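You operate a simulated robot arm through the tools that you are given. There is no shell and no other tool. Be economical: measure what you need, move in short steps, check, and stop when the job is done.

You run a simulated robot arm. Do the job below in one go: nothing can be reset, and whatever is moved stays where it is left.

## Task
Shut the pirn drawer. Put the orange small bobbin from the top of the sample table in the teal bucket and the purple small bobbin on top of the block. Any order will do. Set down upright: small bobbin.

Only the result counts: the job must be done as asked and must still hold three seconds after the hand-in. Knocking over, shifting, dropping, spilling or breaking anything else fails it.

## Robot
A 6-joint arm with a two-finger gripper on a trunk, on a base that drives. Base frame: it is fixed to the floor where the robot stands at the start and does not move with it; the origin is under the middle of the robot, x ahead of it, y to its left, z up. Readings come in mm, degrees, newtons and seconds.
Its first joint turns from -166.0 to 166.0 degrees. Places, roughly: block [-3000, 0, 750]; bucket [-2750, 250, 1000]; pirn drawer [800, 0, 500]; small bobbin [-3000, 0, 750]. Payload 1.71 kg.
Tool frame: the origin (TCP) lies between the finger pads and is the grasp point; the fingertips stand 20 mm ahead of it; z points along the fingers, y is the line along which they close. The gripper opens to 96 mm. The gripper's body begins 113 mm behind the TCP.
Orientation is told as [roll, pitch, yaw] about the base's x, y, z axes, in that order, counted from this pose: with the fingers straight down and closing along the base's y, the tool's x points along the base's -x, its y along +y and its z along -z.

## Interface
- The arm moves only by the tool move_arm. Its argument "moves" is a list of rows, each an object (a shift or turn left out is 0, a gripper value left out holds the last) with "translation": the shift along the tool's x, y, z in mm, a list of three; "rotation": the turn, a rotation vector about the tool's x, y, z in degrees, a list of three; "fingers": the gripper command, from -1 (fully open) to 1 (shut), values between in proportion. In form: [{"translation": [x, y, z], "rotation": [wx, wy, wz], "fingers": fingers}, ...]. A call has 1 to 10 rows; each row shifts and turns the commanded pose from where the row before left it, along the tool's axes as they then stand. A row lasts 0.2 s, in which the tool goes at most 50 mm and 8.6 degrees; a call with a longer step from one row to the next is refused whole, and so is a gripper value outside its range. A pose out of reach is approached as far as the arm can. The call stops where the force on the tool passes 40 N (or 10 N more than at its start, if that is more) or the arm is blocked; 0.2 s more then pass. Each finger travels about 45 mm/s and halts on what it meets, pressing with about 31 N; the grip force reading is that of the motor and also rises with nothing between the fingers. The clock runs only during rows and for 0.2 s after the last one: add rows that do not move to give the fingers time. The reply holds the time, the measured pose of the TCP, the force on the tool along the base axes, the opening and the grip force, in the units named above and with some noise, with the torque about the TCP (base axes, N m) and any sound that the robot's microphone picked up.
- Cameras (640 x 400 px; columns grow to the right, rows downward): "scene" is now at [60.1, 176.7, 1457.7]; the picture's right is [-0.44, -0.90, 0.01], its down [-0.73, 0.36, -0.58] and it looks along [0.52, -0.26, -0.81] (base axes); focal length 271 px, centre (320, 200). "wrist" rides on the gripper at [66, 14, -145] in the tool frame; the picture's right is [-0.21, 0.98, 0.00], its down [-0.88, -0.18, -0.45] and it looks along [-0.44, -0.09, 0.90] (tool axes); focal length 275 px, centre (320, 200). There is no depth. A picture from a camera that has moved, and an enlarged one, comes with that camera's place and axes in the base frame and with its lens.
- grab_frame(camera): a new picture of that camera. It takes no simulated time.
- move_column(by): slides the trunk up (or, below 0, down) by that many mm; the arm and the scene camera ride with it, the base frame stays. It gives what a move gives, with no picture.
- roll_base(legs): drives the robot by 1 to 6 legs, each [ahead, turn to the left] in mm and degrees, along the robot's own axes; the way and the turn of a leg run together, so that a leg with both is an arc; at most 1500 mm and 180 degrees a leg. The arm and the cameras ride along, it lands a little off, and it stops where it bumps. It gives what a move gives.
- pan_tilt(pan, tilt): turns the head with the scene camera to pan (to the left, within 143 degrees either way) and tilt (down, from -29 to 69), counted from straight ahead of the robot. It gives what a move gives.
- zoom(camera, box): a new picture of the part [left, top, right, bottom] of that camera's present view, enlarged. It takes no simulated time.
- close_job(): hands the job in; it is judged then, once.

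Work in short steps. Places have to be worked out from the pictures, the camera data and where the tool is seen: move nearer, look again, correct. Check each grasp and each placing, and mend what went wrong. You have 165 turns and 120 pictures in all, those below and enlarged ones among them. Open the gripper and draw the arm clear of the work before you hand the job in, unless the task says otherwise; then end with one line.

The tools are called after "Call:" as a command line: name --argument value ..., lists and objects as JSON in quotes. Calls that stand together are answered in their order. move_arm: Moves the arm, as the interface text tells. Its arguments: {"type":"object","properties":{"moves":{"type":"array","items":{"type":"object","properties":{"translation":{"type":"array","items":{"type":"number"}},"rotation":{"type":"array","items":{"type":"number"}},"fingers":{"type":"number"}}}}},"required":["moves"]} The other tools are called the same way: move_column (by) slides the trunk up or down; roll_base (legs) drives the base; pan_tilt (pan, tilt) turns the head that bears the scene camera; grab_frame (camera) takes a picture; zoom (camera, box) takes an enlarged picture of a part of a camera's view; close_job () hands the job in.

At the start:

```text
clock: 0.0
tool_pos: [621.8, -52.8, 806.8]
ee_rot: [0.0, 0.1, 0.0]
force: [0.9, 0.4, -0.6]
ft_torque: [0.01, 0.01, 0.0]
grip_width: 96.0
gripper_force: 0.1
trunk travel left (down, up): [-75.0, 315.0]
robot x, y, heading: [1.9, -0.9, 0.1]
head pan, tilt: [-26.4, 53.6]
```

scene: 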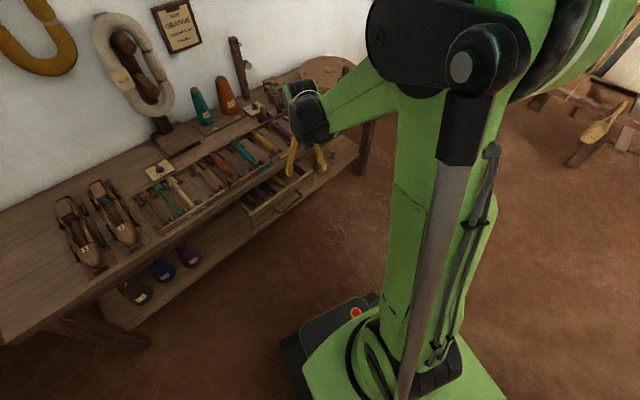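
wrist: 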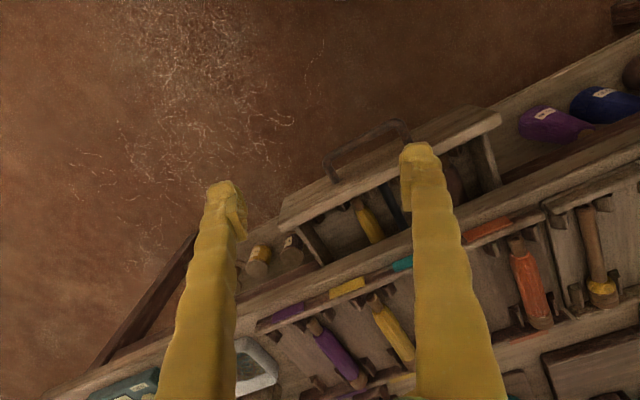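

The pirn drawer shows open under the bench ahead. I look closer at it with both cameras.

Call:
zoom --camera "scene" --box '[180, 80, 380, 240]'

Call:
zoom --camera "wrist" --box '[200, 80, 560, 305]'

```text
2.50 times, centred on (280, 160) of scene
camera zoom: at [60.1, 176.7, 1457.7], right [-0.44, -0.9, 0.01], down [-0.73, 0.36, -0.58], along [0.52, -0.26, -0.81], focal length 677 px, centre (420, 300)
```

zoom: 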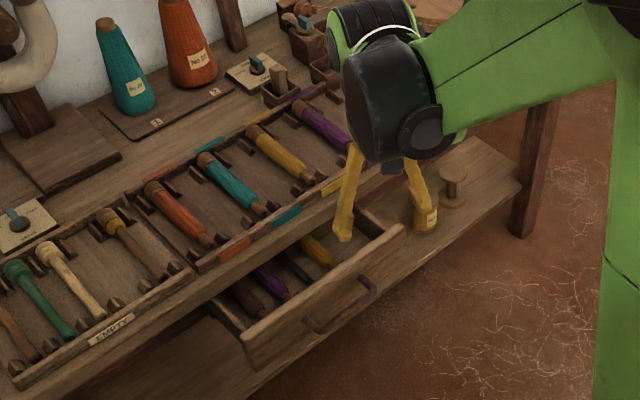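

```text
1.78 times, centred on (380, 192) of wrist
camera zoom: at [555.9, -38.7, 950.5], right [0.21, 0.98, 0.0], down [0.88, -0.18, 0.44], along [0.43, -0.09, -0.9], focal length 489 px, centre (213, 213)
```

zoom: 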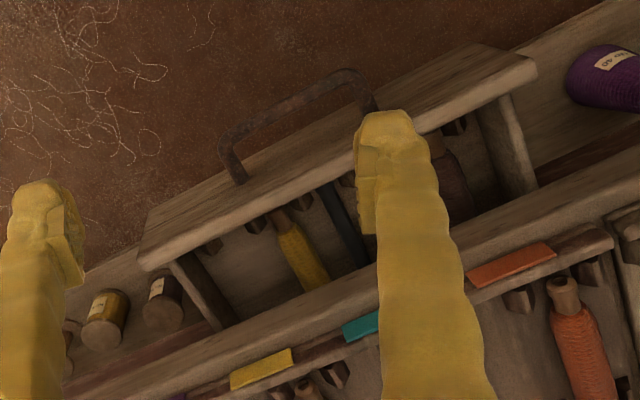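

I put the drawer front at about z 500, running from (700,175) to (825,-178), so it shuts along roughly (0.95, 0.32). I back off, yaw by 19° and tilt the fingers forward for a better look.

Call:
move_arm --moves '[{"translation": [45, 0, 0], "fingers": 1}, {"translation": [45, 0, 0], "rotation": [0, 0, -6.3]}, {"translation": [45, 0, 0], "rotation": [0, 0, -6.3]}, {"rotation": [0, 0, -6.3]}, {"rotation": [0, -8, 0]}, {"rotation": [0, -8, 0]}, {"rotation": [0, -8, 0]}, {"rotation": [0, -8, 0]}, {"rotation": [0, -8, 0]}]'

Call:
grab_frame --camera "wrist"

Call:
grab_frame --camera "scene"

```text
clock: 2.0
tool_pos: [475.2, -57.7, 813.1]
ee_rot: [-0.4, -40.9, 19.1]
force: [-1.0, -0.4, -0.8]
ft_torque: [-0.02, -0.01, -0.05]
grip_width: 0.2
gripper_force: 29.2
trunk travel left (down, up): [-75.0, 315.0]
robot x, y, heading: [-0.9, 2.2, -0.0]
head pan, tilt: [-26.4, 53.6]
```

```text
115 pictures are left
camera wrist: at [333.7, -90.7, 878.7], right [-0.17, 0.98, 0.13], down [0.41, -0.05, 0.91], along [0.9, 0.21, -0.39], focal length 275 px, centre (320, 200)
```

wrist: 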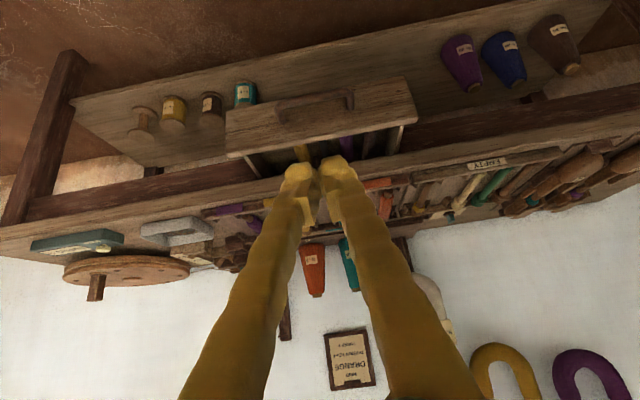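

```text
114 pictures are left
camera scene: at [59.8, 176.8, 1457.7], right [-0.44, -0.9, 0.01], down [-0.73, 0.36, -0.58], along [0.52, -0.26, -0.81], focal length 271 px, centre (320, 200)
```

scene: 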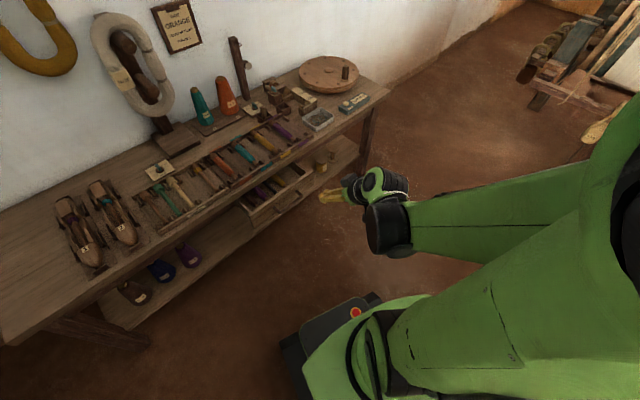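

The two views agree: the drawer front's top edge runs from (770,-145) to (665,174) at z about 593, and the face is about 75 mm high. I check where the handle sits.

Call:
zoom --camera "wrist" --box '[200, 50, 440, 200]'

Call:
zoom --camera "scene" --box '[220, 140, 340, 230]'

```text
2.67 times, centred on (320, 125) of wrist
camera zoom: at [333.7, -90.7, 878.7], right [-0.17, 0.98, 0.13], down [0.41, -0.05, 0.91], along [0.9, 0.21, -0.39], focal length 734 px, centre (320, 400)
```

zoom: 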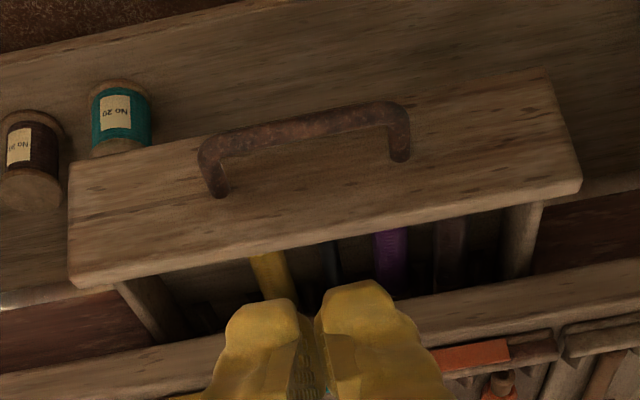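

```text
4.44 times, centred on (280, 185) of scene
camera zoom: at [59.8, 176.8, 1457.7], right [-0.44, -0.9, 0.01], down [-0.73, 0.36, -0.58], along [0.52, -0.26, -0.81], focal length 1203 px, centre (498, 267)
```

zoom: 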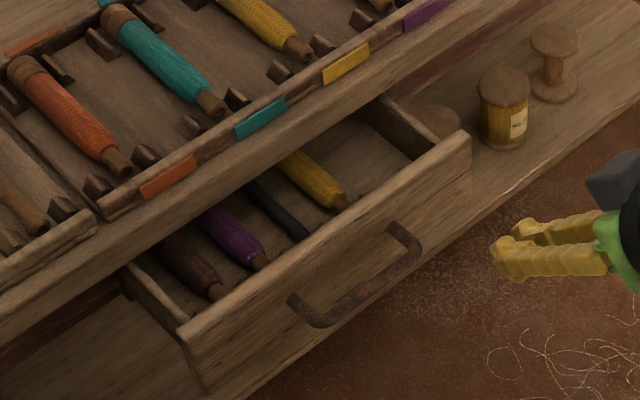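

Its handle sits mid-face, so I push above it. I bring the closed fingertips 60 mm in front of the middle of the face at z about 566.

Call:
move_arm --moves '[{"translation": [3.5, -1.5, 48.2]}, {"translation": [3.5, -1.5, 48.2]}, {"translation": [3.5, -1.5, 48.2]}, {"translation": [3.5, -1.5, 48.2]}, {"translation": [3.5, -1.5, 48.2]}, {"translation": [3.5, -1.5, 48.2]}]'

Call:
zoom --camera "scene" --box '[220, 140, 340, 230]'

Call:
grab_frame --camera "wrist"

```text
clock: 3.4
tool_pos: [687.9, -19.7, 666.6]
ee_rot: [-0.4, -40.7, 19.2]
force: [-1.3, -0.5, -0.1]
ft_torque: [0.02, -0.03, 0.02]
grip_width: 0.0
gripper_force: 29.9
out of reach, approached as far as the arm can: row 2, 3, 4, 5, 6
trunk travel left (down, up): [-75.0, 315.0]
robot x, y, heading: [0.6, 0.8, -0.0]
head pan, tilt: [-26.4, 53.6]
```

```text
4.44 times, centred on (280, 185) of scene
camera zoom: at [59.3, 176.6, 1457.7], right [-0.44, -0.9, 0.01], down [-0.73, 0.36, -0.58], along [0.52, -0.26, -0.81], focal length 1203 px, centre (498, 267)
```

zoom: 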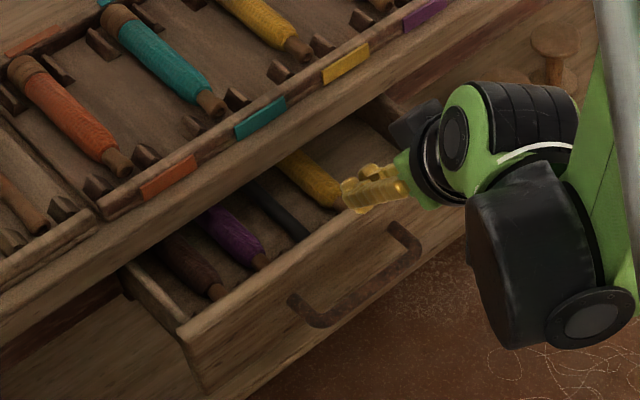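

```text
110 pictures are left
camera wrist: at [546.6, -52.9, 731.9], right [-0.17, 0.98, 0.13], down [0.41, -0.05, 0.91], along [0.89, 0.21, -0.4], focal length 275 px, centre (320, 200)
```

wrist: 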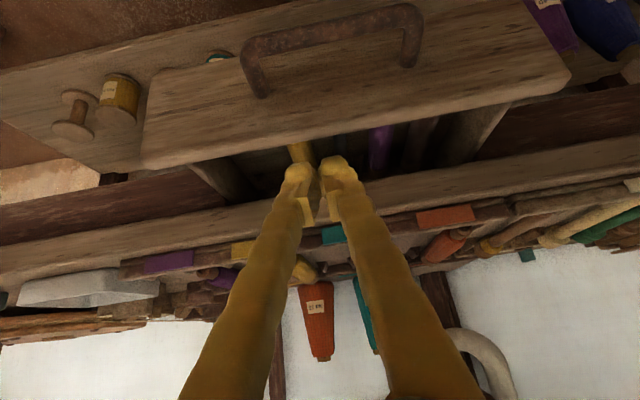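

The pose was out of reach that low and tilted, and the tips now stand above the drawer rim. I back off along the tool axis.

Call:
move_arm --moves '[{"translation": [0, 0, -48]}, {"translation": [0, 0, -48]}, {"translation": [0, 0, -48]}]'

```text
clock: 4.2
tool_pos: [597.7, -50.3, 776.4]
ee_rot: [-0.2, -40.7, 19.1]
force: [0.4, -0.6, 0.8]
ft_torque: [-0.02, -0.05, -0.04]
grip_width: 0.0
gripper_force: 29.3
trunk travel left (down, up): [-75.0, 315.0]
robot x, y, heading: [4.0, 1.0, -0.1]
head pan, tilt: [-26.4, 53.6]
```

It responds from the measured pose. I lower the trunk fully.

Call:
move_column --by -75

```text
clock: 5.3
tool_pos: [599.1, -50.1, 700.6]
ee_rot: [-0.4, -40.7, 19.2]
force: [-0.3, -0.9, -0.1]
ft_torque: [0.02, 0.01, 0.0]
grip_width: 0.1
gripper_force: 29.5
trunk travel left (down, up): [0.0, 390.0]
robot x, y, heading: [-0.6, 2.1, 0.1]
head pan, tilt: [-26.4, 53.6]
```

Now I go down toward the pre-contact pose in front of the face.

Call:
move_arm --moves '[{"translation": [12.5, 8, 41.7]}, {"translation": [12.5, 8, 41.7]}, {"translation": [12.5, 8, 41.7]}]'

Call:
grab_frame --camera "wrist"

```text
clock: 6.1
tool_pos: [659.3, -13.3, 609.6]
ee_rot: [-0.2, -40.5, 19.0]
force: [-1.0, -0.2, 0.9]
ft_torque: [-0.04, -0.02, 0.0]
grip_width: 0.0
gripper_force: 29.1
out of reach, approached as far as the arm can: row 2, 3
trunk travel left (down, up): [0.0, 390.0]
robot x, y, heading: [5.5, 1.9, 0.2]
head pan, tilt: [-26.4, 53.6]
```

```text
109 pictures are left
camera wrist: at [518.5, -45.9, 676.8], right [-0.17, 0.98, 0.13], down [0.41, -0.05, 0.91], along [0.89, 0.21, -0.4], focal length 275 px, centre (320, 200)
```

wrist: 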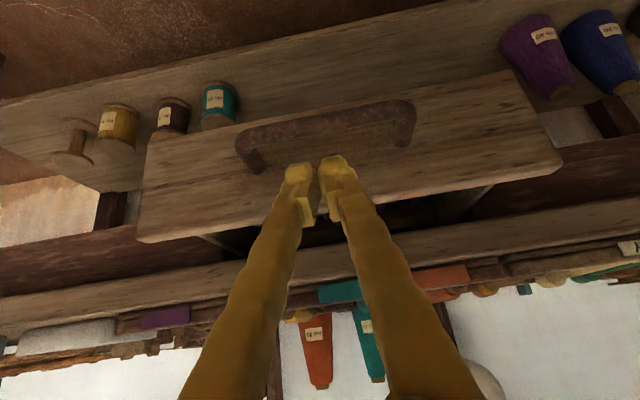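

Tips are level with the top edge and about 50 mm in front. I make the tool steeper (20° from vertical) so that it can go lower, then descend.

Call:
move_arm --moves '[{"rotation": [0, 7, 0]}, {"rotation": [0, 7, 0]}, {"rotation": [0, 7, 0]}, {"translation": [3.4, 6, 9.4]}, {"translation": [3.4, 6, 9.4]}]'

Call:
grab_frame --camera "wrist"

Call:
zoom --camera "scene" --box '[200, 100, 360, 200]'

```text
clock: 7.3
tool_pos: [656.6, -1.6, 590.2]
ee_rot: [-0.3, -19.7, 19.0]
force: [-0.5, 0.8, 0.3]
ft_torque: [0.01, 0.0, 0.01]
grip_width: 0.0
gripper_force: 29.5
trunk travel left (down, up): [0.0, 390.0]
robot x, y, heading: [0.8, 1.7, -0.2]
head pan, tilt: [-26.4, 53.6]
```

```text
108 pictures are left
camera wrist: at [546.7, -24.0, 703.6], right [-0.13, 0.99, 0.06], down [0.7, 0.05, 0.71], along [0.7, 0.14, -0.7], focal length 275 px, centre (320, 200)
```

wrist: 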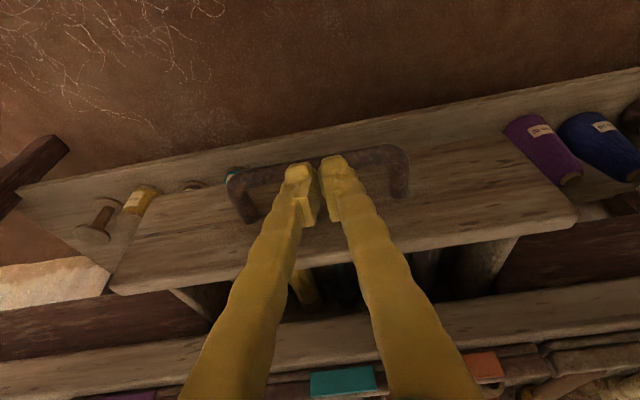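

```text
4.00 times, centred on (280, 150) of scene
camera zoom: at [58.8, 176.6, 1382.7], right [-0.44, -0.9, 0.01], down [-0.73, 0.36, -0.58], along [0.52, -0.26, -0.81], focal length 1083 px, centre (480, 400)
```

zoom: 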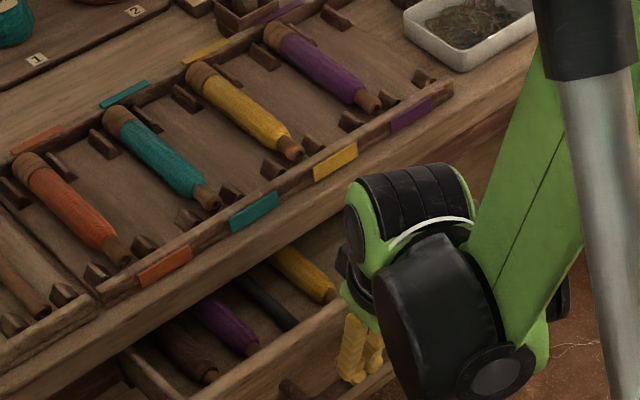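

Tips are at z about 571, above the handle line. I push forward along the closing direction.

Call:
move_arm --moves '[{"translation": [-14.1, 0, 5]}, {"translation": [-14.1, 0, 5]}, {"translation": [-14.1, 0, 5]}, {"translation": [-14.1, 0, 5]}, {"translation": [-14.1, 0, 5]}]'

Call:
grab_frame --camera "wrist"

```text
clock: 8.5
tool_pos: [726.9, 22.7, 591.7]
ee_rot: [-0.3, -19.8, 19.0]
force: [-0.4, 0.1, 0.1]
ft_torque: [-0.02, 0.0, 0.01]
grip_width: 0.1
gripper_force: 29.7
trunk travel left (down, up): [0.0, 390.0]
robot x, y, heading: [-2.7, 0.8, -0.3]
head pan, tilt: [-26.4, 53.6]
```

```text
106 pictures are left
camera wrist: at [617.6, 0.4, 704.4], right [-0.13, 0.99, 0.07], down [0.7, 0.05, 0.72], along [0.7, 0.14, -0.7], focal length 275 px, centre (320, 200)
```

wrist: 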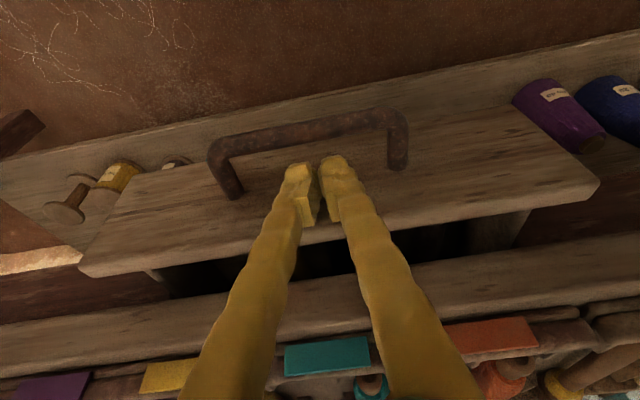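

The gap behind the front has narrowed, with no load left. I keep pushing.

Call:
move_arm --moves '[{"translation": [-14.1, 0, 5]}, {"translation": [-14.1, 0, 5]}, {"translation": [-14.1, 0, 5]}, {"translation": [-9.4, 0, 3.4]}]'

Call:
grab_frame --camera "wrist"

```text
clock: 9.5
tool_pos: [777.9, 39.5, 590.3]
ee_rot: [-0.3, -19.7, 19.0]
force: [-0.1, 0.2, 0.0]
ft_torque: [-0.01, -0.02, -0.01]
grip_width: 0.0
gripper_force: 29.6
trunk travel left (down, up): [0.0, 390.0]
robot x, y, heading: [1.2, 4.9, 0.0]
head pan, tilt: [-26.4, 53.6]
```

```text
105 pictures are left
camera wrist: at [669.6, 17.4, 704.0], right [-0.13, 0.99, 0.07], down [0.7, 0.05, 0.72], along [0.7, 0.14, -0.7], focal length 275 px, centre (320, 200)
```

wrist: 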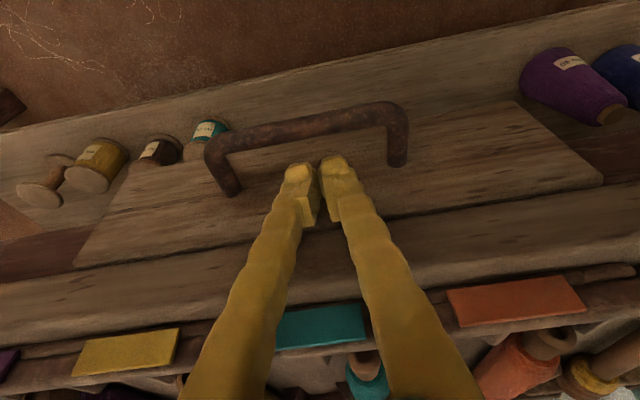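

It looks almost shut. I push gently until it blocks.

Call:
move_arm --moves '[{"translation": [-9.4, 0, 3.4]}, {"translation": [-9.4, 0, 3.4]}, {"translation": [-9.4, 0, 3.4]}]'

Call:
grab_frame --camera "wrist"

```text
clock: 10.1
tool_pos: [781.1, 44.2, 603.0]
ee_rot: [-0.6, -20.2, 19.2]
force: [-0.1, -1.0, 0.3]
ft_torque: [0.01, 0.02, -0.01]
grip_width: 0.3
gripper_force: 29.6
trunk travel left (down, up): [0.0, 390.0]
robot x, y, heading: [1.3, -0.0, -0.1]
head pan, tilt: [-26.4, 53.6]
stopped in row 2: the force on the tool passed its limit at 58 N (the readings are from after the stop); the commanded pose is now the measured one
```

```text
104 pictures are left
camera wrist: at [670.6, 21.7, 715.2], right [-0.13, 0.99, 0.06], down [0.69, 0.05, 0.72], along [0.71, 0.14, -0.69], focal length 275 px, centre (320, 200)
```

wrist: 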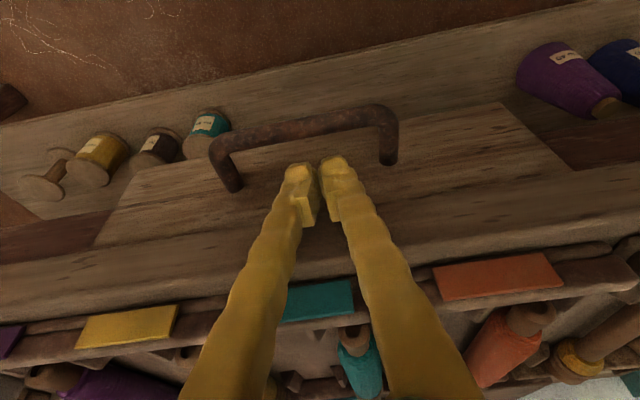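

It blocked at 58 N. I back away and raise the arm to see whether the front is flush.

Call:
move_arm --moves '[{"translation": [40, 0, -14]}, {"translation": [40, 0, -14]}, {"translation": [40, 0, -14]}, {"translation": [40, 0, -14]}]'

Call:
grab_frame --camera "wrist"

Call:
grab_frame --camera "scene"

```text
clock: 11.1
tool_pos: [621.3, -12.1, 597.2]
ee_rot: [-0.5, -20.2, 19.0]
force: [0.6, 0.3, -0.3]
ft_torque: [-0.01, 0.03, -0.04]
grip_width: 0.0
gripper_force: 29.0
trunk travel left (down, up): [0.0, 390.0]
robot x, y, heading: [0.6, 2.7, -0.0]
head pan, tilt: [-26.4, 53.6]
```

```text
103 pictures are left
camera wrist: at [511.6, -33.6, 710.6], right [-0.13, 0.99, 0.06], down [0.69, 0.05, 0.72], along [0.71, 0.14, -0.69], focal length 275 px, centre (320, 200)
```

wrist: 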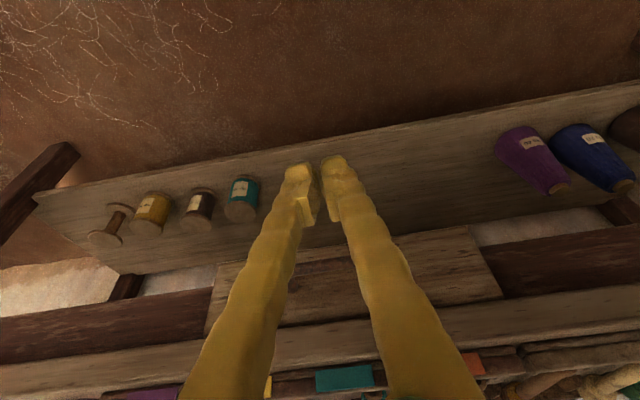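

```text
102 pictures are left
camera scene: at [59.4, 176.9, 1382.7], right [-0.44, -0.9, 0.01], down [-0.73, 0.36, -0.58], along [0.52, -0.26, -0.81], focal length 271 px, centre (320, 200)
```

scene: 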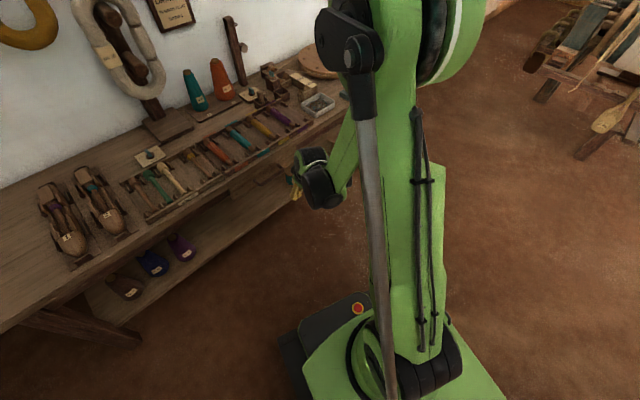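

I raise and retract the arm for a clear view of the drawer front.

Call:
move_arm --moves '[{"translation": [40, -30, -20]}, {"translation": [40, -30, -20]}, {"translation": [40, -20, -10]}]'

Call:
zoom --camera "wrist" --box '[160, 160, 560, 410]'

Call:
zoom --camera "scene" --box '[200, 110, 340, 220]'

```text
refused: row 1 steps farther than a row can; nothing moved
```

```text
refused: 410 is not a number from 0 to 400
```

```text
3.64 times, centred on (270, 165) of scene
camera zoom: at [59.4, 176.9, 1382.7], right [-0.44, -0.9, 0.01], down [-0.73, 0.36, -0.58], along [0.52, -0.26, -0.81], focal length 984 px, centre (502, 327)
```

zoom: 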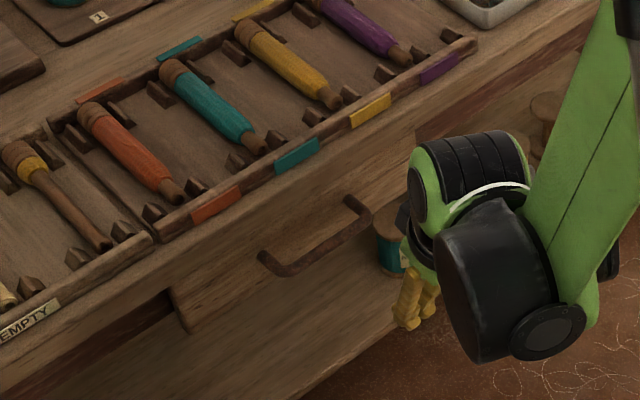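

The drawer now sits under the bench top. I retract within the step limits and check the end of the front for a remaining gap.

Call:
move_arm --moves '[{"translation": [30, -25, -15]}, {"translation": [30, -25, -15]}, {"translation": [30, -25, -15]}]'

Call:
zoom --camera "wrist" --box '[240, 160, 560, 360]'

Call:
zoom --camera "scene" --box '[220, 150, 300, 210]'

```text
clock: 11.9
tool_pos: [551.8, -113.0, 610.0]
ee_rot: [-0.6, -20.1, 19.2]
force: [0.1, 0.5, -0.3]
ft_torque: [-0.02, 0.02, 0.0]
grip_width: 0.2
gripper_force: 30.0
trunk travel left (down, up): [0.0, 390.0]
robot x, y, heading: [1.7, 0.9, 0.1]
head pan, tilt: [-26.4, 53.6]
```

```text
2.00 times, centred on (400, 260) of wrist
camera zoom: at [441.3, -134.3, 722.6], right [-0.13, 0.99, 0.06], down [0.69, 0.05, 0.72], along [0.71, 0.14, -0.69], focal length 551 px, centre (160, 80)
```

zoom: 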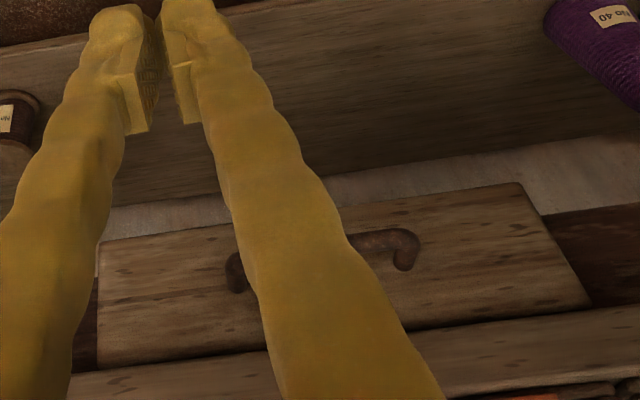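

```text
6.67 times, centred on (260, 180) of scene
camera zoom: at [59.1, 177.1, 1382.7], right [-0.44, -0.9, 0.01], down [-0.73, 0.36, -0.58], along [0.52, -0.26, -0.81], focal length 1804 px, centre (720, 333)
```

zoom: 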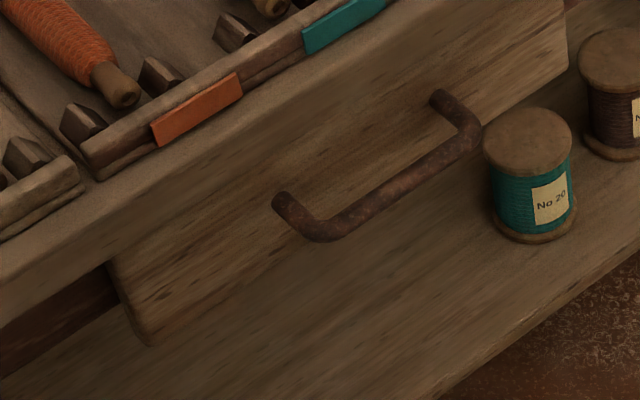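

The front looks flush with the bench edge, but I want to confirm it is on its stop rather than my fingers having caught the bench. I test with a lower push left of the handle.

Call:
move_arm --moves '[{"translation": [-31.3, 27, 19.5]}, {"translation": [-31.3, 27, 19.5]}, {"translation": [-31.3, 27, 19.5]}, {"translation": [-31.3, 27, 19.5]}, {"translation": [-31.3, 27, 19.5]}, {"translation": [-31.3, 27, 19.5]}]'

Call:
grab_frame --camera "wrist"

```text
clock: 13.3
tool_pos: [701.3, 107.6, 563.1]
ee_rot: [-0.5, -20.2, 19.2]
force: [0.1, 0.3, 0.4]
ft_torque: [0.02, -0.02, 0.0]
grip_width: 0.0
gripper_force: 29.3
trunk travel left (down, up): [0.0, 390.0]
robot x, y, heading: [-0.1, 0.6, 0.1]
head pan, tilt: [-26.4, 53.6]
```

```text
98 pictures are left
camera wrist: at [591.4, 86.6, 676.1], right [-0.13, 0.99, 0.06], down [0.69, 0.05, 0.72], along [0.71, 0.14, -0.69], focal length 275 px, centre (320, 200)
```

wrist: 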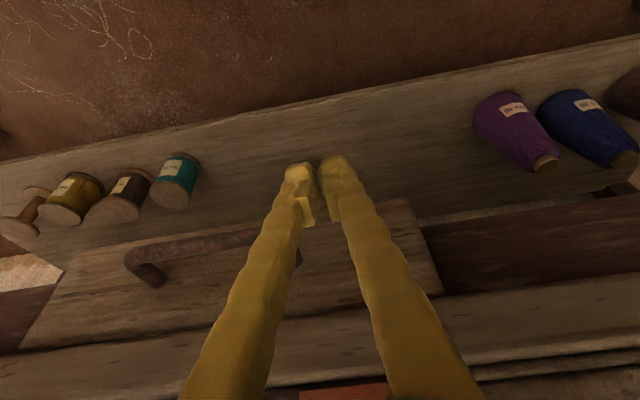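

Tips are in front of the face left of the handle, at z about 544. I push forward in small steps.

Call:
move_arm --moves '[{"translation": [-14.1, 0, 5]}, {"translation": [-14.1, 0, 5]}, {"translation": [-9.4, 0, 3.4]}, {"translation": [-7.5, 0, 2.7]}, {"translation": [-7.5, 0, 2.7]}, {"translation": [-7.5, 0, 2.7]}, {"translation": [-7.5, 0, 2.7]}, {"translation": [-7.5, 0, 2.7]}]'

Call:
grab_frame --camera "wrist"

```text
clock: 14.9
tool_pos: [753.4, 129.5, 575.4]
ee_rot: [-0.8, -20.5, 19.1]
force: [0.0, -0.4, -0.2]
ft_torque: [-0.02, 0.02, -0.02]
grip_width: 0.0
gripper_force: 29.0
trunk travel left (down, up): [0.0, 390.0]
robot x, y, heading: [-2.8, 1.6, 0.2]
head pan, tilt: [-26.4, 53.6]
stopped in row 7: the force on the tool passed its limit at 53 N (the readings are from after the stop); the commanded pose is now the measured one
```

```text
97 pictures are left
camera wrist: at [643.1, 107.6, 687.5], right [-0.13, 0.99, 0.06], down [0.69, 0.05, 0.73], along [0.72, 0.14, -0.68], focal length 275 px, centre (320, 200)
```

wrist: 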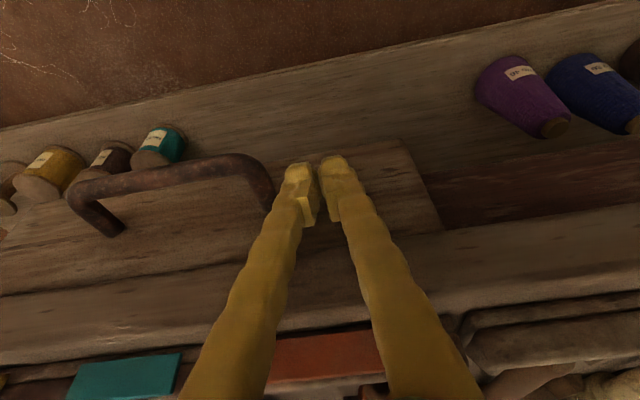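

It blocks at the same depth (h about 753) with the lower push, so the drawer is on its stop. I back off, raise the tool and restore it to vertical.

Call:
move_arm --moves '[{"translation": [45, 0, -16]}, {"translation": [45, 0, -16]}, {"translation": [45, 0, -16]}, {"translation": [36, 0, -32], "rotation": [0, 7, 0]}, {"translation": [36, 0, -32], "rotation": [0, 7, 0]}, {"translation": [30, 0, -36], "rotation": [0, 6, 0]}, {"translation": [15, 0, -45]}, {"translation": [15, 0, -45]}, {"translation": [0, 0, -45]}, {"translation": [0, 0, -45]}]'

Call:
pan_tilt --pan 140 --tilt 20

Call:
grab_frame --camera "scene"

Call:
pan_tilt --pan -143 --tilt 20

Call:
grab_frame --camera "scene"

```text
clock: 17.1
tool_pos: [474.8, 36.4, 826.9]
ee_rot: [-0.8, -0.5, 18.7]
force: [0.9, -0.9, 0.3]
ft_torque: [-0.04, 0.07, -0.04]
grip_width: 0.0
gripper_force: 29.4
trunk travel left (down, up): [0.0, 390.0]
robot x, y, heading: [-0.4, 3.0, -0.0]
head pan, tilt: [-26.4, 53.6]
```

```text
clock: 19.6
tool_pos: [474.8, 36.5, 826.6]
ee_rot: [-0.8, -0.6, 18.8]
force: [0.5, -0.1, -0.5]
ft_torque: [0.0, -0.03, 0.0]
grip_width: 0.0
gripper_force: 30.1
trunk travel left (down, up): [0.0, 390.0]
robot x, y, heading: [-1.6, -1.9, -0.2]
head pan, tilt: [140.0, 20.0]
```

```text
96 pictures are left
camera scene: at [-77.9, 269.3, 1435.1], right [0.64, 0.77, -0.01], down [0.25, -0.22, -0.94], along [-0.72, 0.6, -0.33], focal length 271 px, centre (320, 200)
```

scene: 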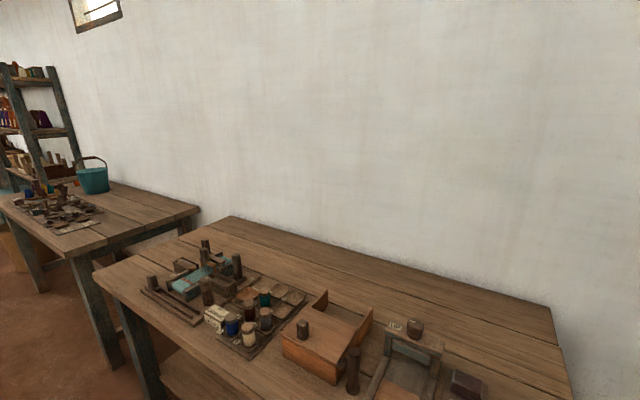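

```text
clock: 23.5
tool_pos: [473.9, 36.8, 826.3]
ee_rot: [-0.9, -0.5, 18.9]
force: [0.2, 0.5, -0.2]
ft_torque: [-0.01, -0.03, -0.03]
grip_width: 0.0
gripper_force: 29.0
trunk travel left (down, up): [0.0, 390.0]
robot x, y, heading: [1.7, 0.2, -0.1]
head pan, tilt: [-143.0, 20.0]
```

```text
95 pictures are left
camera scene: at [-80.9, 153.4, 1435.2], right [-0.6, 0.8, 0.01], down [0.26, 0.21, -0.94], along [-0.76, -0.57, -0.33], focal length 271 px, centre (320, 200)
```

scene: 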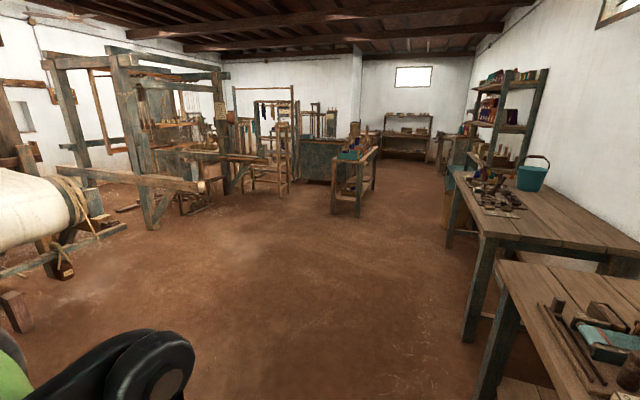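

The drawer job is done. The table with the teal bucket lies at about (-2900,200), its front edge facing (0.33,-0.94). I raise the trunk, turn right to face the way there and drive halfway, then look again.

Call:
move_column --by 200

Call:
roll_base --legs '[[0, -167], [1400, 0]]'

Call:
pan_tilt --pan -25 --tilt 25

Call:
grab_frame --camera "scene"

```text
clock: 25.7
tool_pos: [473.9, 36.3, 1025.4]
ee_rot: [-0.8, -0.5, 18.8]
force: [0.1, -0.1, 0.3]
ft_torque: [-0.04, 0.02, 0.02]
grip_width: 0.2
gripper_force: 29.5
trunk travel left (down, up): [-200.0, 190.0]
robot x, y, heading: [-1.5, -2.9, 0.2]
head pan, tilt: [-143.0, 20.0]
```

```text
clock: 45.8
tool_pos: [-1817.4, -473.8, 1027.0]
ee_rot: [-0.8, -0.5, -147.6]
force: [1.2, 0.4, 0.1]
ft_torque: [0.01, 0.0, -0.01]
grip_width: 0.0
gripper_force: 28.8
trunk travel left (down, up): [-200.0, 190.0]
robot x, y, heading: [-1360.8, -326.3, -166.6]
head pan, tilt: [-143.0, 20.0]
```

```text
clock: 47.8
tool_pos: [-1807.8, -473.3, 1029.9]
ee_rot: [-0.9, -1.1, -147.7]
force: [-1.3, -0.8, 0.2]
ft_torque: [0.09, -0.26, 0.03]
grip_width: 0.0
gripper_force: 29.5
trunk travel left (down, up): [-200.0, 190.0]
robot x, y, heading: [-1365.4, -327.7, -166.7]
head pan, tilt: [-25.0, 25.0]
```

```text
94 pictures are left
camera scene: at [-1403.3, -515.4, 1624.3], right [0.2, 0.98, 0.01], down [0.43, -0.08, -0.9], along [-0.88, 0.18, -0.44], focal length 271 px, centre (320, 200)
```

scene: 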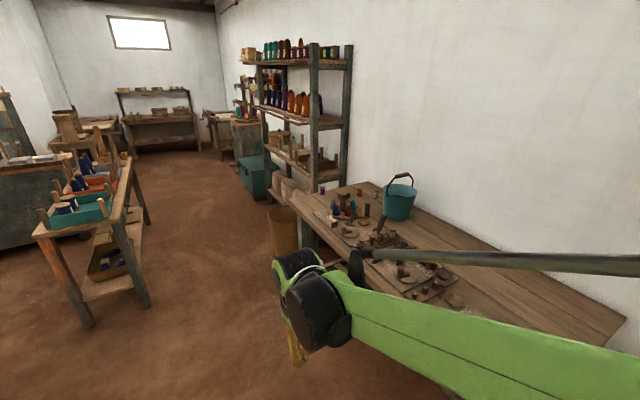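

The table with the bucket and bobbins is in view. I zoom in on its top.

Call:
zoom --camera "scene" --box '[290, 160, 450, 260]'

```text
4.00 times, centred on (370, 210) of scene
camera zoom: at [-1403.3, -515.4, 1624.3], right [0.2, 0.98, 0.01], down [0.43, -0.08, -0.9], along [-0.88, 0.18, -0.44], focal length 1083 px, centre (120, 160)
```

zoom: 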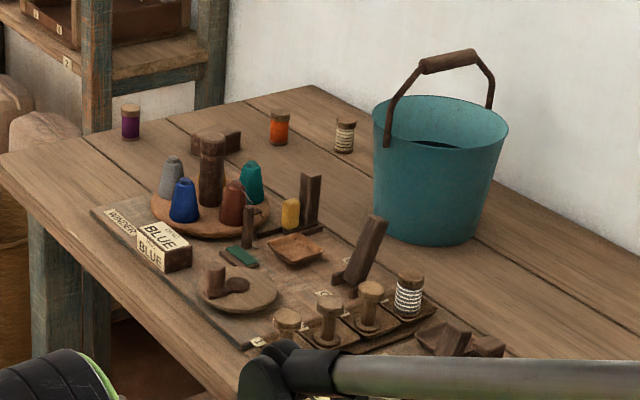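

The orange bobbin is near (-3160,150), the purple near (-3240,-120), the bucket near (-2776,265), and the table's front-far corner near (-3194,-374). I drive to a spot about 450 mm in front of the edge and face the table.

Call:
roll_base --legs '[[0, 1.9], [1450, 0], [95, 0], [0, -86]]'

Call:
pan_tilt --pan 0 --tilt 45

Call:
grab_frame --camera "scene"

Call:
grab_frame --camera "wrist"

```text
clock: 64.7
tool_pos: [-3040.3, -307.5, 1032.3]
ee_rot: [-0.9, -1.3, 127.0]
force: [-0.1, -0.4, 0.0]
ft_torque: [0.0, 0.02, -0.04]
grip_width: 0.1
gripper_force: 29.3
trunk travel left (down, up): [-200.0, 190.0]
robot x, y, heading: [-2868.5, -734.4, 107.9]
head pan, tilt: [-25.0, 25.0]
```

```text
clock: 65.6
tool_pos: [-3040.8, -308.0, 1033.8]
ee_rot: [-1.2, -1.5, 127.1]
force: [-1.1, 1.2, 0.0]
ft_torque: [-0.22, -0.13, -0.01]
grip_width: 0.0
gripper_force: 29.7
trunk travel left (down, up): [-200.0, 190.0]
robot x, y, heading: [-2865.7, -736.3, 108.1]
head pan, tilt: [0.0, 45.0]
```

```text
92 pictures are left
camera scene: at [-3092.0, -721.3, 1593.7], right [0.95, 0.31, 0.0], down [0.23, -0.69, -0.69], along [-0.22, 0.66, -0.72], focal length 271 px, centre (320, 200)
```

scene: 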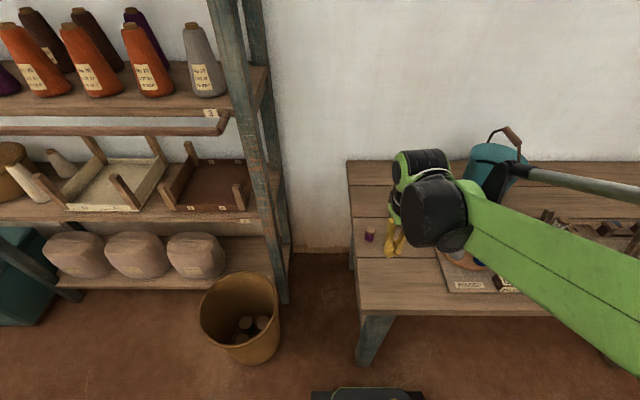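

```text
91 pictures are left
camera wrist: at [-3012.3, -374.1, 1175.7], right [-0.91, -0.42, -0.01], down [-0.38, 0.8, 0.47], along [-0.19, 0.43, -0.88], focal length 275 px, centre (320, 200)
```

wrist: 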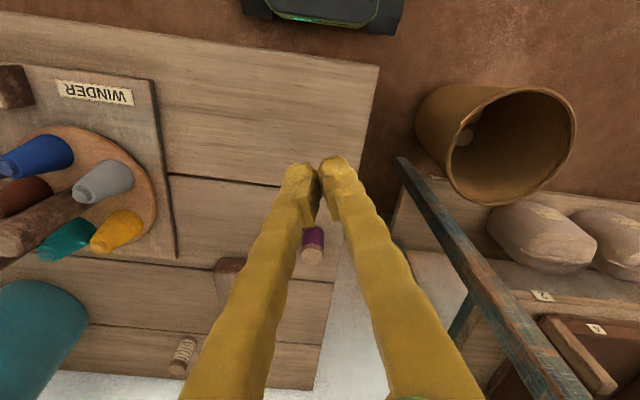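

The base front reaches about 325 mm ahead of the axis and the table leg is near the left corner. I shift right and nearer: raise the trunk for clearance, turn right 60°, drive 215 mm, turn back.

Call:
move_column --by 100

Call:
roll_base --legs '[[0, -61], [215, 0], [0, 61]]'

Call:
pan_tilt --pan 0 --tilt 50

Call:
grab_frame --camera "scene"

Call:
grab_frame --camera "wrist"

```text
clock: 66.9
tool_pos: [-3039.0, -315.9, 1134.4]
ee_rot: [-1.3, -1.7, 127.1]
force: [-0.2, 0.4, 0.5]
ft_torque: [0.03, -0.03, 0.0]
grip_width: 0.0
gripper_force: 29.3
trunk travel left (down, up): [-300.0, 90.0]
robot x, y, heading: [-2867.1, -734.0, 108.3]
head pan, tilt: [0.0, 45.0]
```

```text
clock: 76.3
tool_pos: [-2797.3, -161.5, 1146.6]
ee_rot: [-1.9, -3.2, 115.5]
force: [0.4, -0.5, -0.8]
ft_torque: [-0.03, 0.11, 0.02]
grip_width: 0.1
gripper_force: 29.6
trunk travel left (down, up): [-300.0, 90.0]
robot x, y, heading: [-2697.5, -569.5, 90.7]
head pan, tilt: [0.0, 45.0]
stopped in leg 3: the robot was blocked; the commanded pose is now the measured one
```

```text
clock: 76.9
tool_pos: [-2798.6, -166.6, 1148.0]
ee_rot: [-1.9, -3.5, 115.6]
force: [-0.8, -0.7, -0.3]
ft_torque: [0.05, 0.02, 0.02]
grip_width: 0.1
gripper_force: 29.6
trunk travel left (down, up): [-300.0, 90.0]
robot x, y, heading: [-2699.6, -569.1, 90.6]
head pan, tilt: [0.0, 50.0]
```

```text
90 pictures are left
camera scene: at [-2908.2, -522.0, 1687.9], right [1.0, 0.01, 0.0], down [0.01, -0.77, -0.64], along [-0.01, 0.64, -0.77], focal length 271 px, centre (320, 200)
```

scene: 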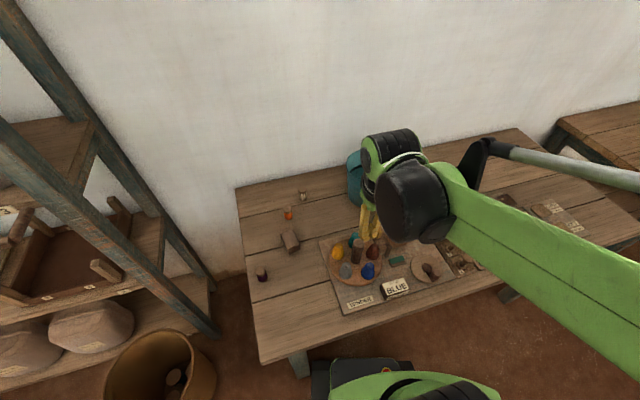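

```text
89 pictures are left
camera wrist: at [-2783.2, -242.3, 1287.8], right [-0.97, -0.24, -0.02], down [-0.21, 0.84, 0.5], along [-0.1, 0.49, -0.86], focal length 275 px, centre (320, 200)
```

wrist: 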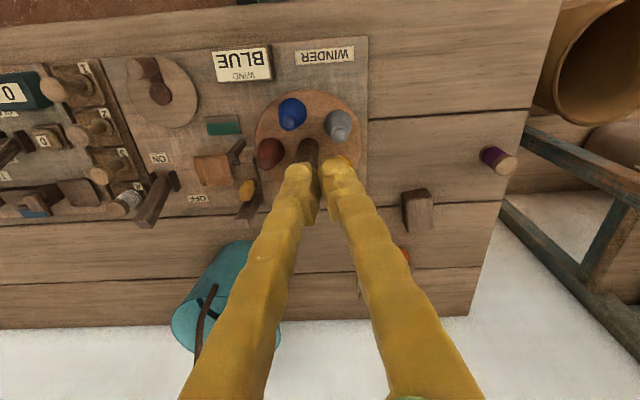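

The base corner met the table leg; nothing looks disturbed. Cross-checking rays puts the table top near z 800: purple (-3140,-137), orange (-3060,113), bucket (-2698,221). I ease the base off the leg by a few degrees.

Call:
roll_base --legs '[[0, -3]]'

Call:
move_arm --moves '[{"translation": [-36, 13.5, 10], "rotation": [-1.9, 3.5, 0]}, {"translation": [-36, 13.5, 10]}, {"translation": [-36, 13.5, 10]}, {"translation": [-36, 13.5, 10]}, {"translation": [-36, 13.5, 10]}]'

Call:
grab_frame --camera "wrist"

Call:
zoom --camera "scene" --box '[220, 140, 440, 300]'

```text
clock: 77.8
tool_pos: [-2776.4, -160.8, 1149.0]
ee_rot: [-1.9, -3.5, 112.6]
force: [0.5, 0.5, -0.6]
ft_torque: [0.01, 0.0, -0.02]
grip_width: 0.0
gripper_force: 29.5
trunk travel left (down, up): [-300.0, 90.0]
robot x, y, heading: [-2702.1, -570.9, 87.4]
head pan, tilt: [0.0, 50.0]
```

```text
clock: 79.0
tool_pos: [-2910.6, -18.7, 1098.8]
ee_rot: [0.0, 0.1, 112.6]
force: [-0.6, -0.7, 0.5]
ft_torque: [0.03, 0.02, 0.01]
grip_width: 0.0
gripper_force: 29.5
trunk travel left (down, up): [-300.0, 90.0]
robot x, y, heading: [-2698.9, -573.9, 87.7]
head pan, tilt: [0.0, 50.0]
```

```text
88 pictures are left
camera wrist: at [-2897.2, -84.6, 1243.0], right [-0.98, -0.18, 0.0], down [-0.17, 0.88, 0.44], along [-0.08, 0.43, -0.9], focal length 275 px, centre (320, 200)
```

wrist: 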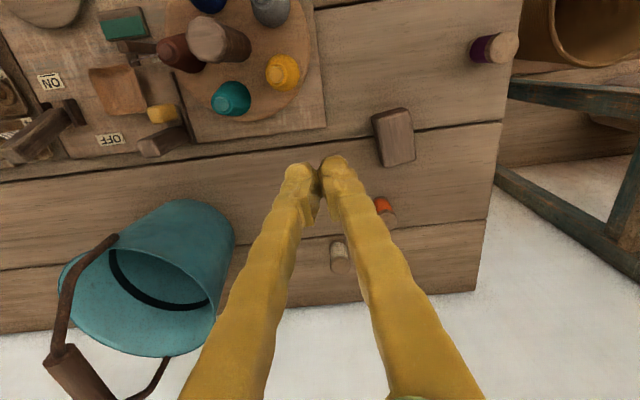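

```text
2.50 times, centred on (330, 220) of scene
camera zoom: at [-2904.2, -487.9, 1687.0], right [1.0, -0.04, 0.0], down [-0.03, -0.78, -0.63], along [0.03, 0.63, -0.78], focal length 677 px, centre (295, 150)
```

zoom: 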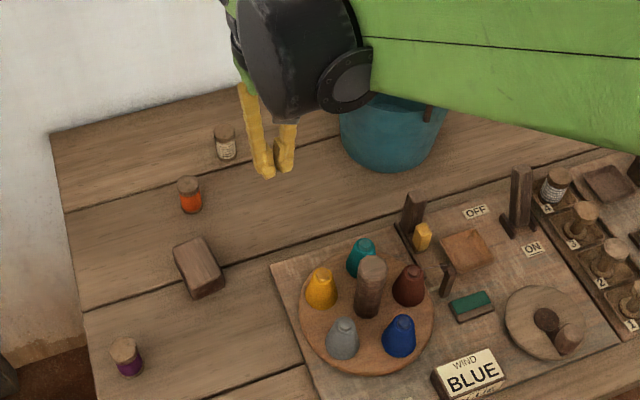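

Scene and wrist agree: orange at (-3042,116) and purple at (-3109,-145), both standing at z about 800. I turn the tool to yaw 90 (closing along x), partly open it and hover over the orange one.

Call:
move_arm --moves '[{"rotation": [0, 0, 7.5], "fingers": -0.5}, {"rotation": [0, 0, 7.5]}, {"rotation": [0, 0, 7.6]}, {"translation": [-25, 26, 20]}, {"translation": [-25, 26, 20]}, {"translation": [-25, 26, 20]}, {"translation": [-25, 26, 20]}, {"translation": [-25, 26, 20]}]'

Call:
grab_frame --camera "wrist"

Call:
zoom --camera "scene" --box '[220, 140, 340, 215]'

```text
clock: 80.8
tool_pos: [-3037.2, 103.5, 1003.5]
ee_rot: [0.0, 0.0, 90.0]
force: [0.0, -0.3, 0.8]
ft_torque: [-0.01, 0.05, 0.01]
grip_width: 72.3
gripper_force: 0.2
trunk travel left (down, up): [-300.0, 90.0]
robot x, y, heading: [-2702.2, -573.2, 87.3]
head pan, tilt: [0.0, 50.0]
```

```text
86 pictures are left
camera wrist: at [-3052.0, 37.7, 1147.0], right [-0.98, 0.21, 0.0], down [0.19, 0.88, 0.45], along [0.09, 0.44, -0.9], focal length 275 px, centre (320, 200)
```

wrist: 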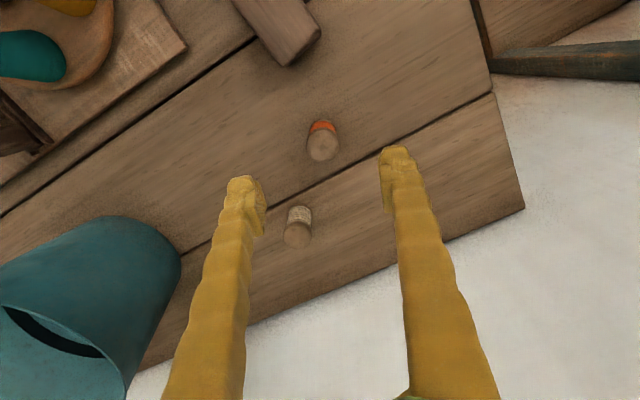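

```text
5.33 times, centred on (280, 178) of scene
camera zoom: at [-2904.0, -489.6, 1687.2], right [1.0, -0.04, 0.0], down [-0.03, -0.78, -0.63], along [0.03, 0.63, -0.78], focal length 1444 px, centre (533, 320)
```

zoom: 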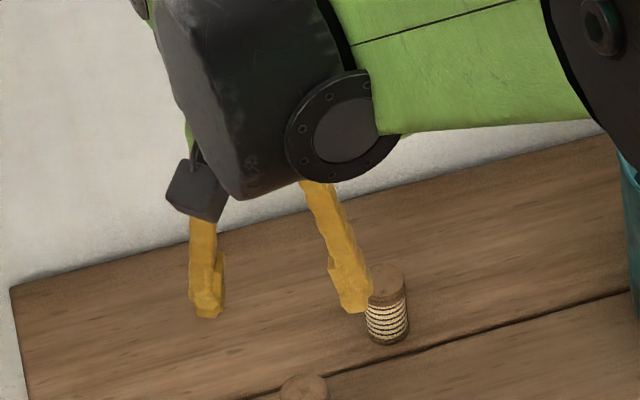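

Orange top reads (-3040,118). I correct by about 14 mm in y and descend to 870 first to check.

Call:
move_arm --moves '[{"translation": [-13.5, 3, 20]}, {"translation": [0, 0, 40]}, {"translation": [0, 0, 40]}, {"translation": [0, 0, 30]}]'

Call:
grab_frame --camera "wrist"

Call:
zoom --camera "scene" --box '[220, 140, 340, 235]'

```text
clock: 81.8
tool_pos: [-3040.0, 116.1, 870.8]
ee_rot: [0.0, 0.0, 89.9]
force: [1.3, -0.4, -0.4]
ft_torque: [0.01, -0.01, -0.01]
grip_width: 72.0
gripper_force: 0.0
trunk travel left (down, up): [-300.0, 90.0]
robot x, y, heading: [-2696.7, -568.8, 87.6]
head pan, tilt: [0.0, 50.0]
```

```text
84 pictures are left
camera wrist: at [-3054.6, 51.7, 1014.3], right [-0.98, 0.21, 0.0], down [0.19, 0.88, 0.45], along [0.09, 0.44, -0.9], focal length 275 px, centre (320, 200)
```

wrist: 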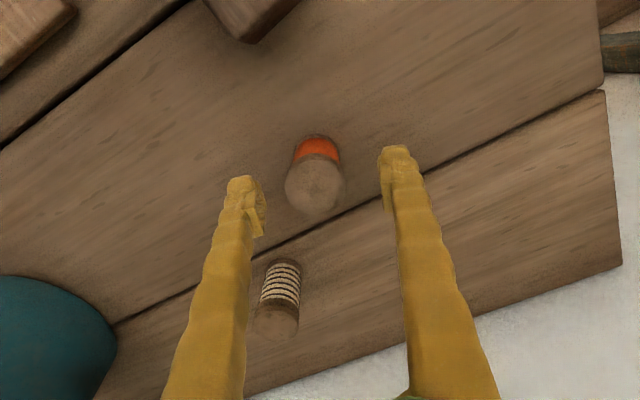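

```text
4.21 times, centred on (280, 188) of scene
camera zoom: at [-2904.2, -489.8, 1687.2], right [1.0, -0.04, 0.0], down [-0.03, -0.78, -0.63], along [0.03, 0.63, -0.78], focal length 1140 px, centre (488, 253)
```

zoom: 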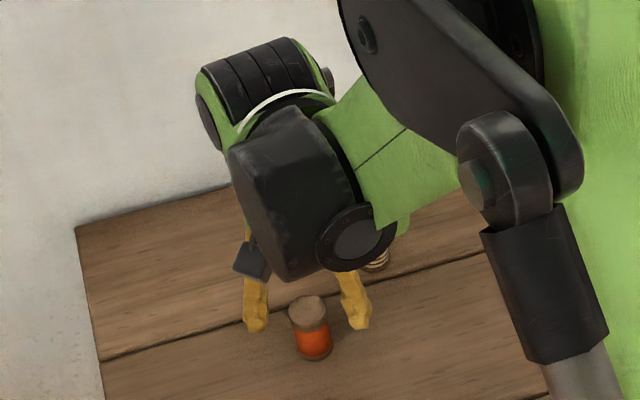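

Well centred, a few mm off. I nudge, descend to 830 and close.

Call:
move_arm --moves '[{"translation": [-4, -2, 20]}, {"translation": [0, 0, 20]}, {"fingers": 1}, {}, {}, {}]'

Call:
grab_frame --camera "wrist"

```text
clock: 82.4
tool_pos: [-3040.0, 108.4, 845.6]
ee_rot: [0.0, -1.0, 90.0]
force: [-0.8, 0.3, 0.5]
ft_torque: [0.03, -0.04, 0.01]
grip_width: 53.6
gripper_force: 0.0
trunk travel left (down, up): [-300.0, 90.0]
robot x, y, heading: [-2697.3, -573.1, 87.5]
head pan, tilt: [0.0, 50.0]
stopped in row 3: the force on the tool passed its limit at 67 N (the readings are from after the stop); the commanded pose is now the measured one
```

```text
82 pictures are left
camera wrist: at [-3054.1, 39.4, 989.3], right [-0.98, 0.21, 0.0], down [0.18, 0.87, 0.46], along [0.09, 0.45, -0.89], focal length 275 px, centre (320, 200)
```

wrist: 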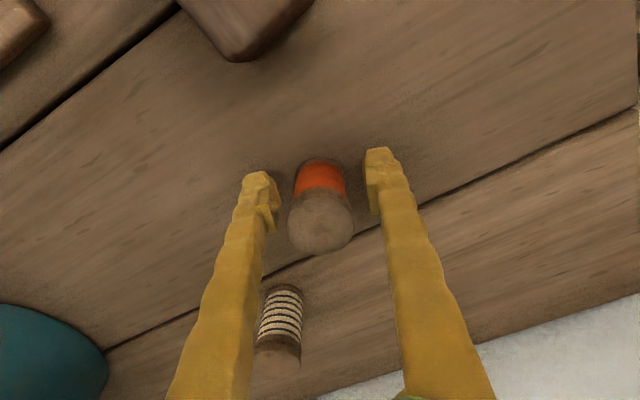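

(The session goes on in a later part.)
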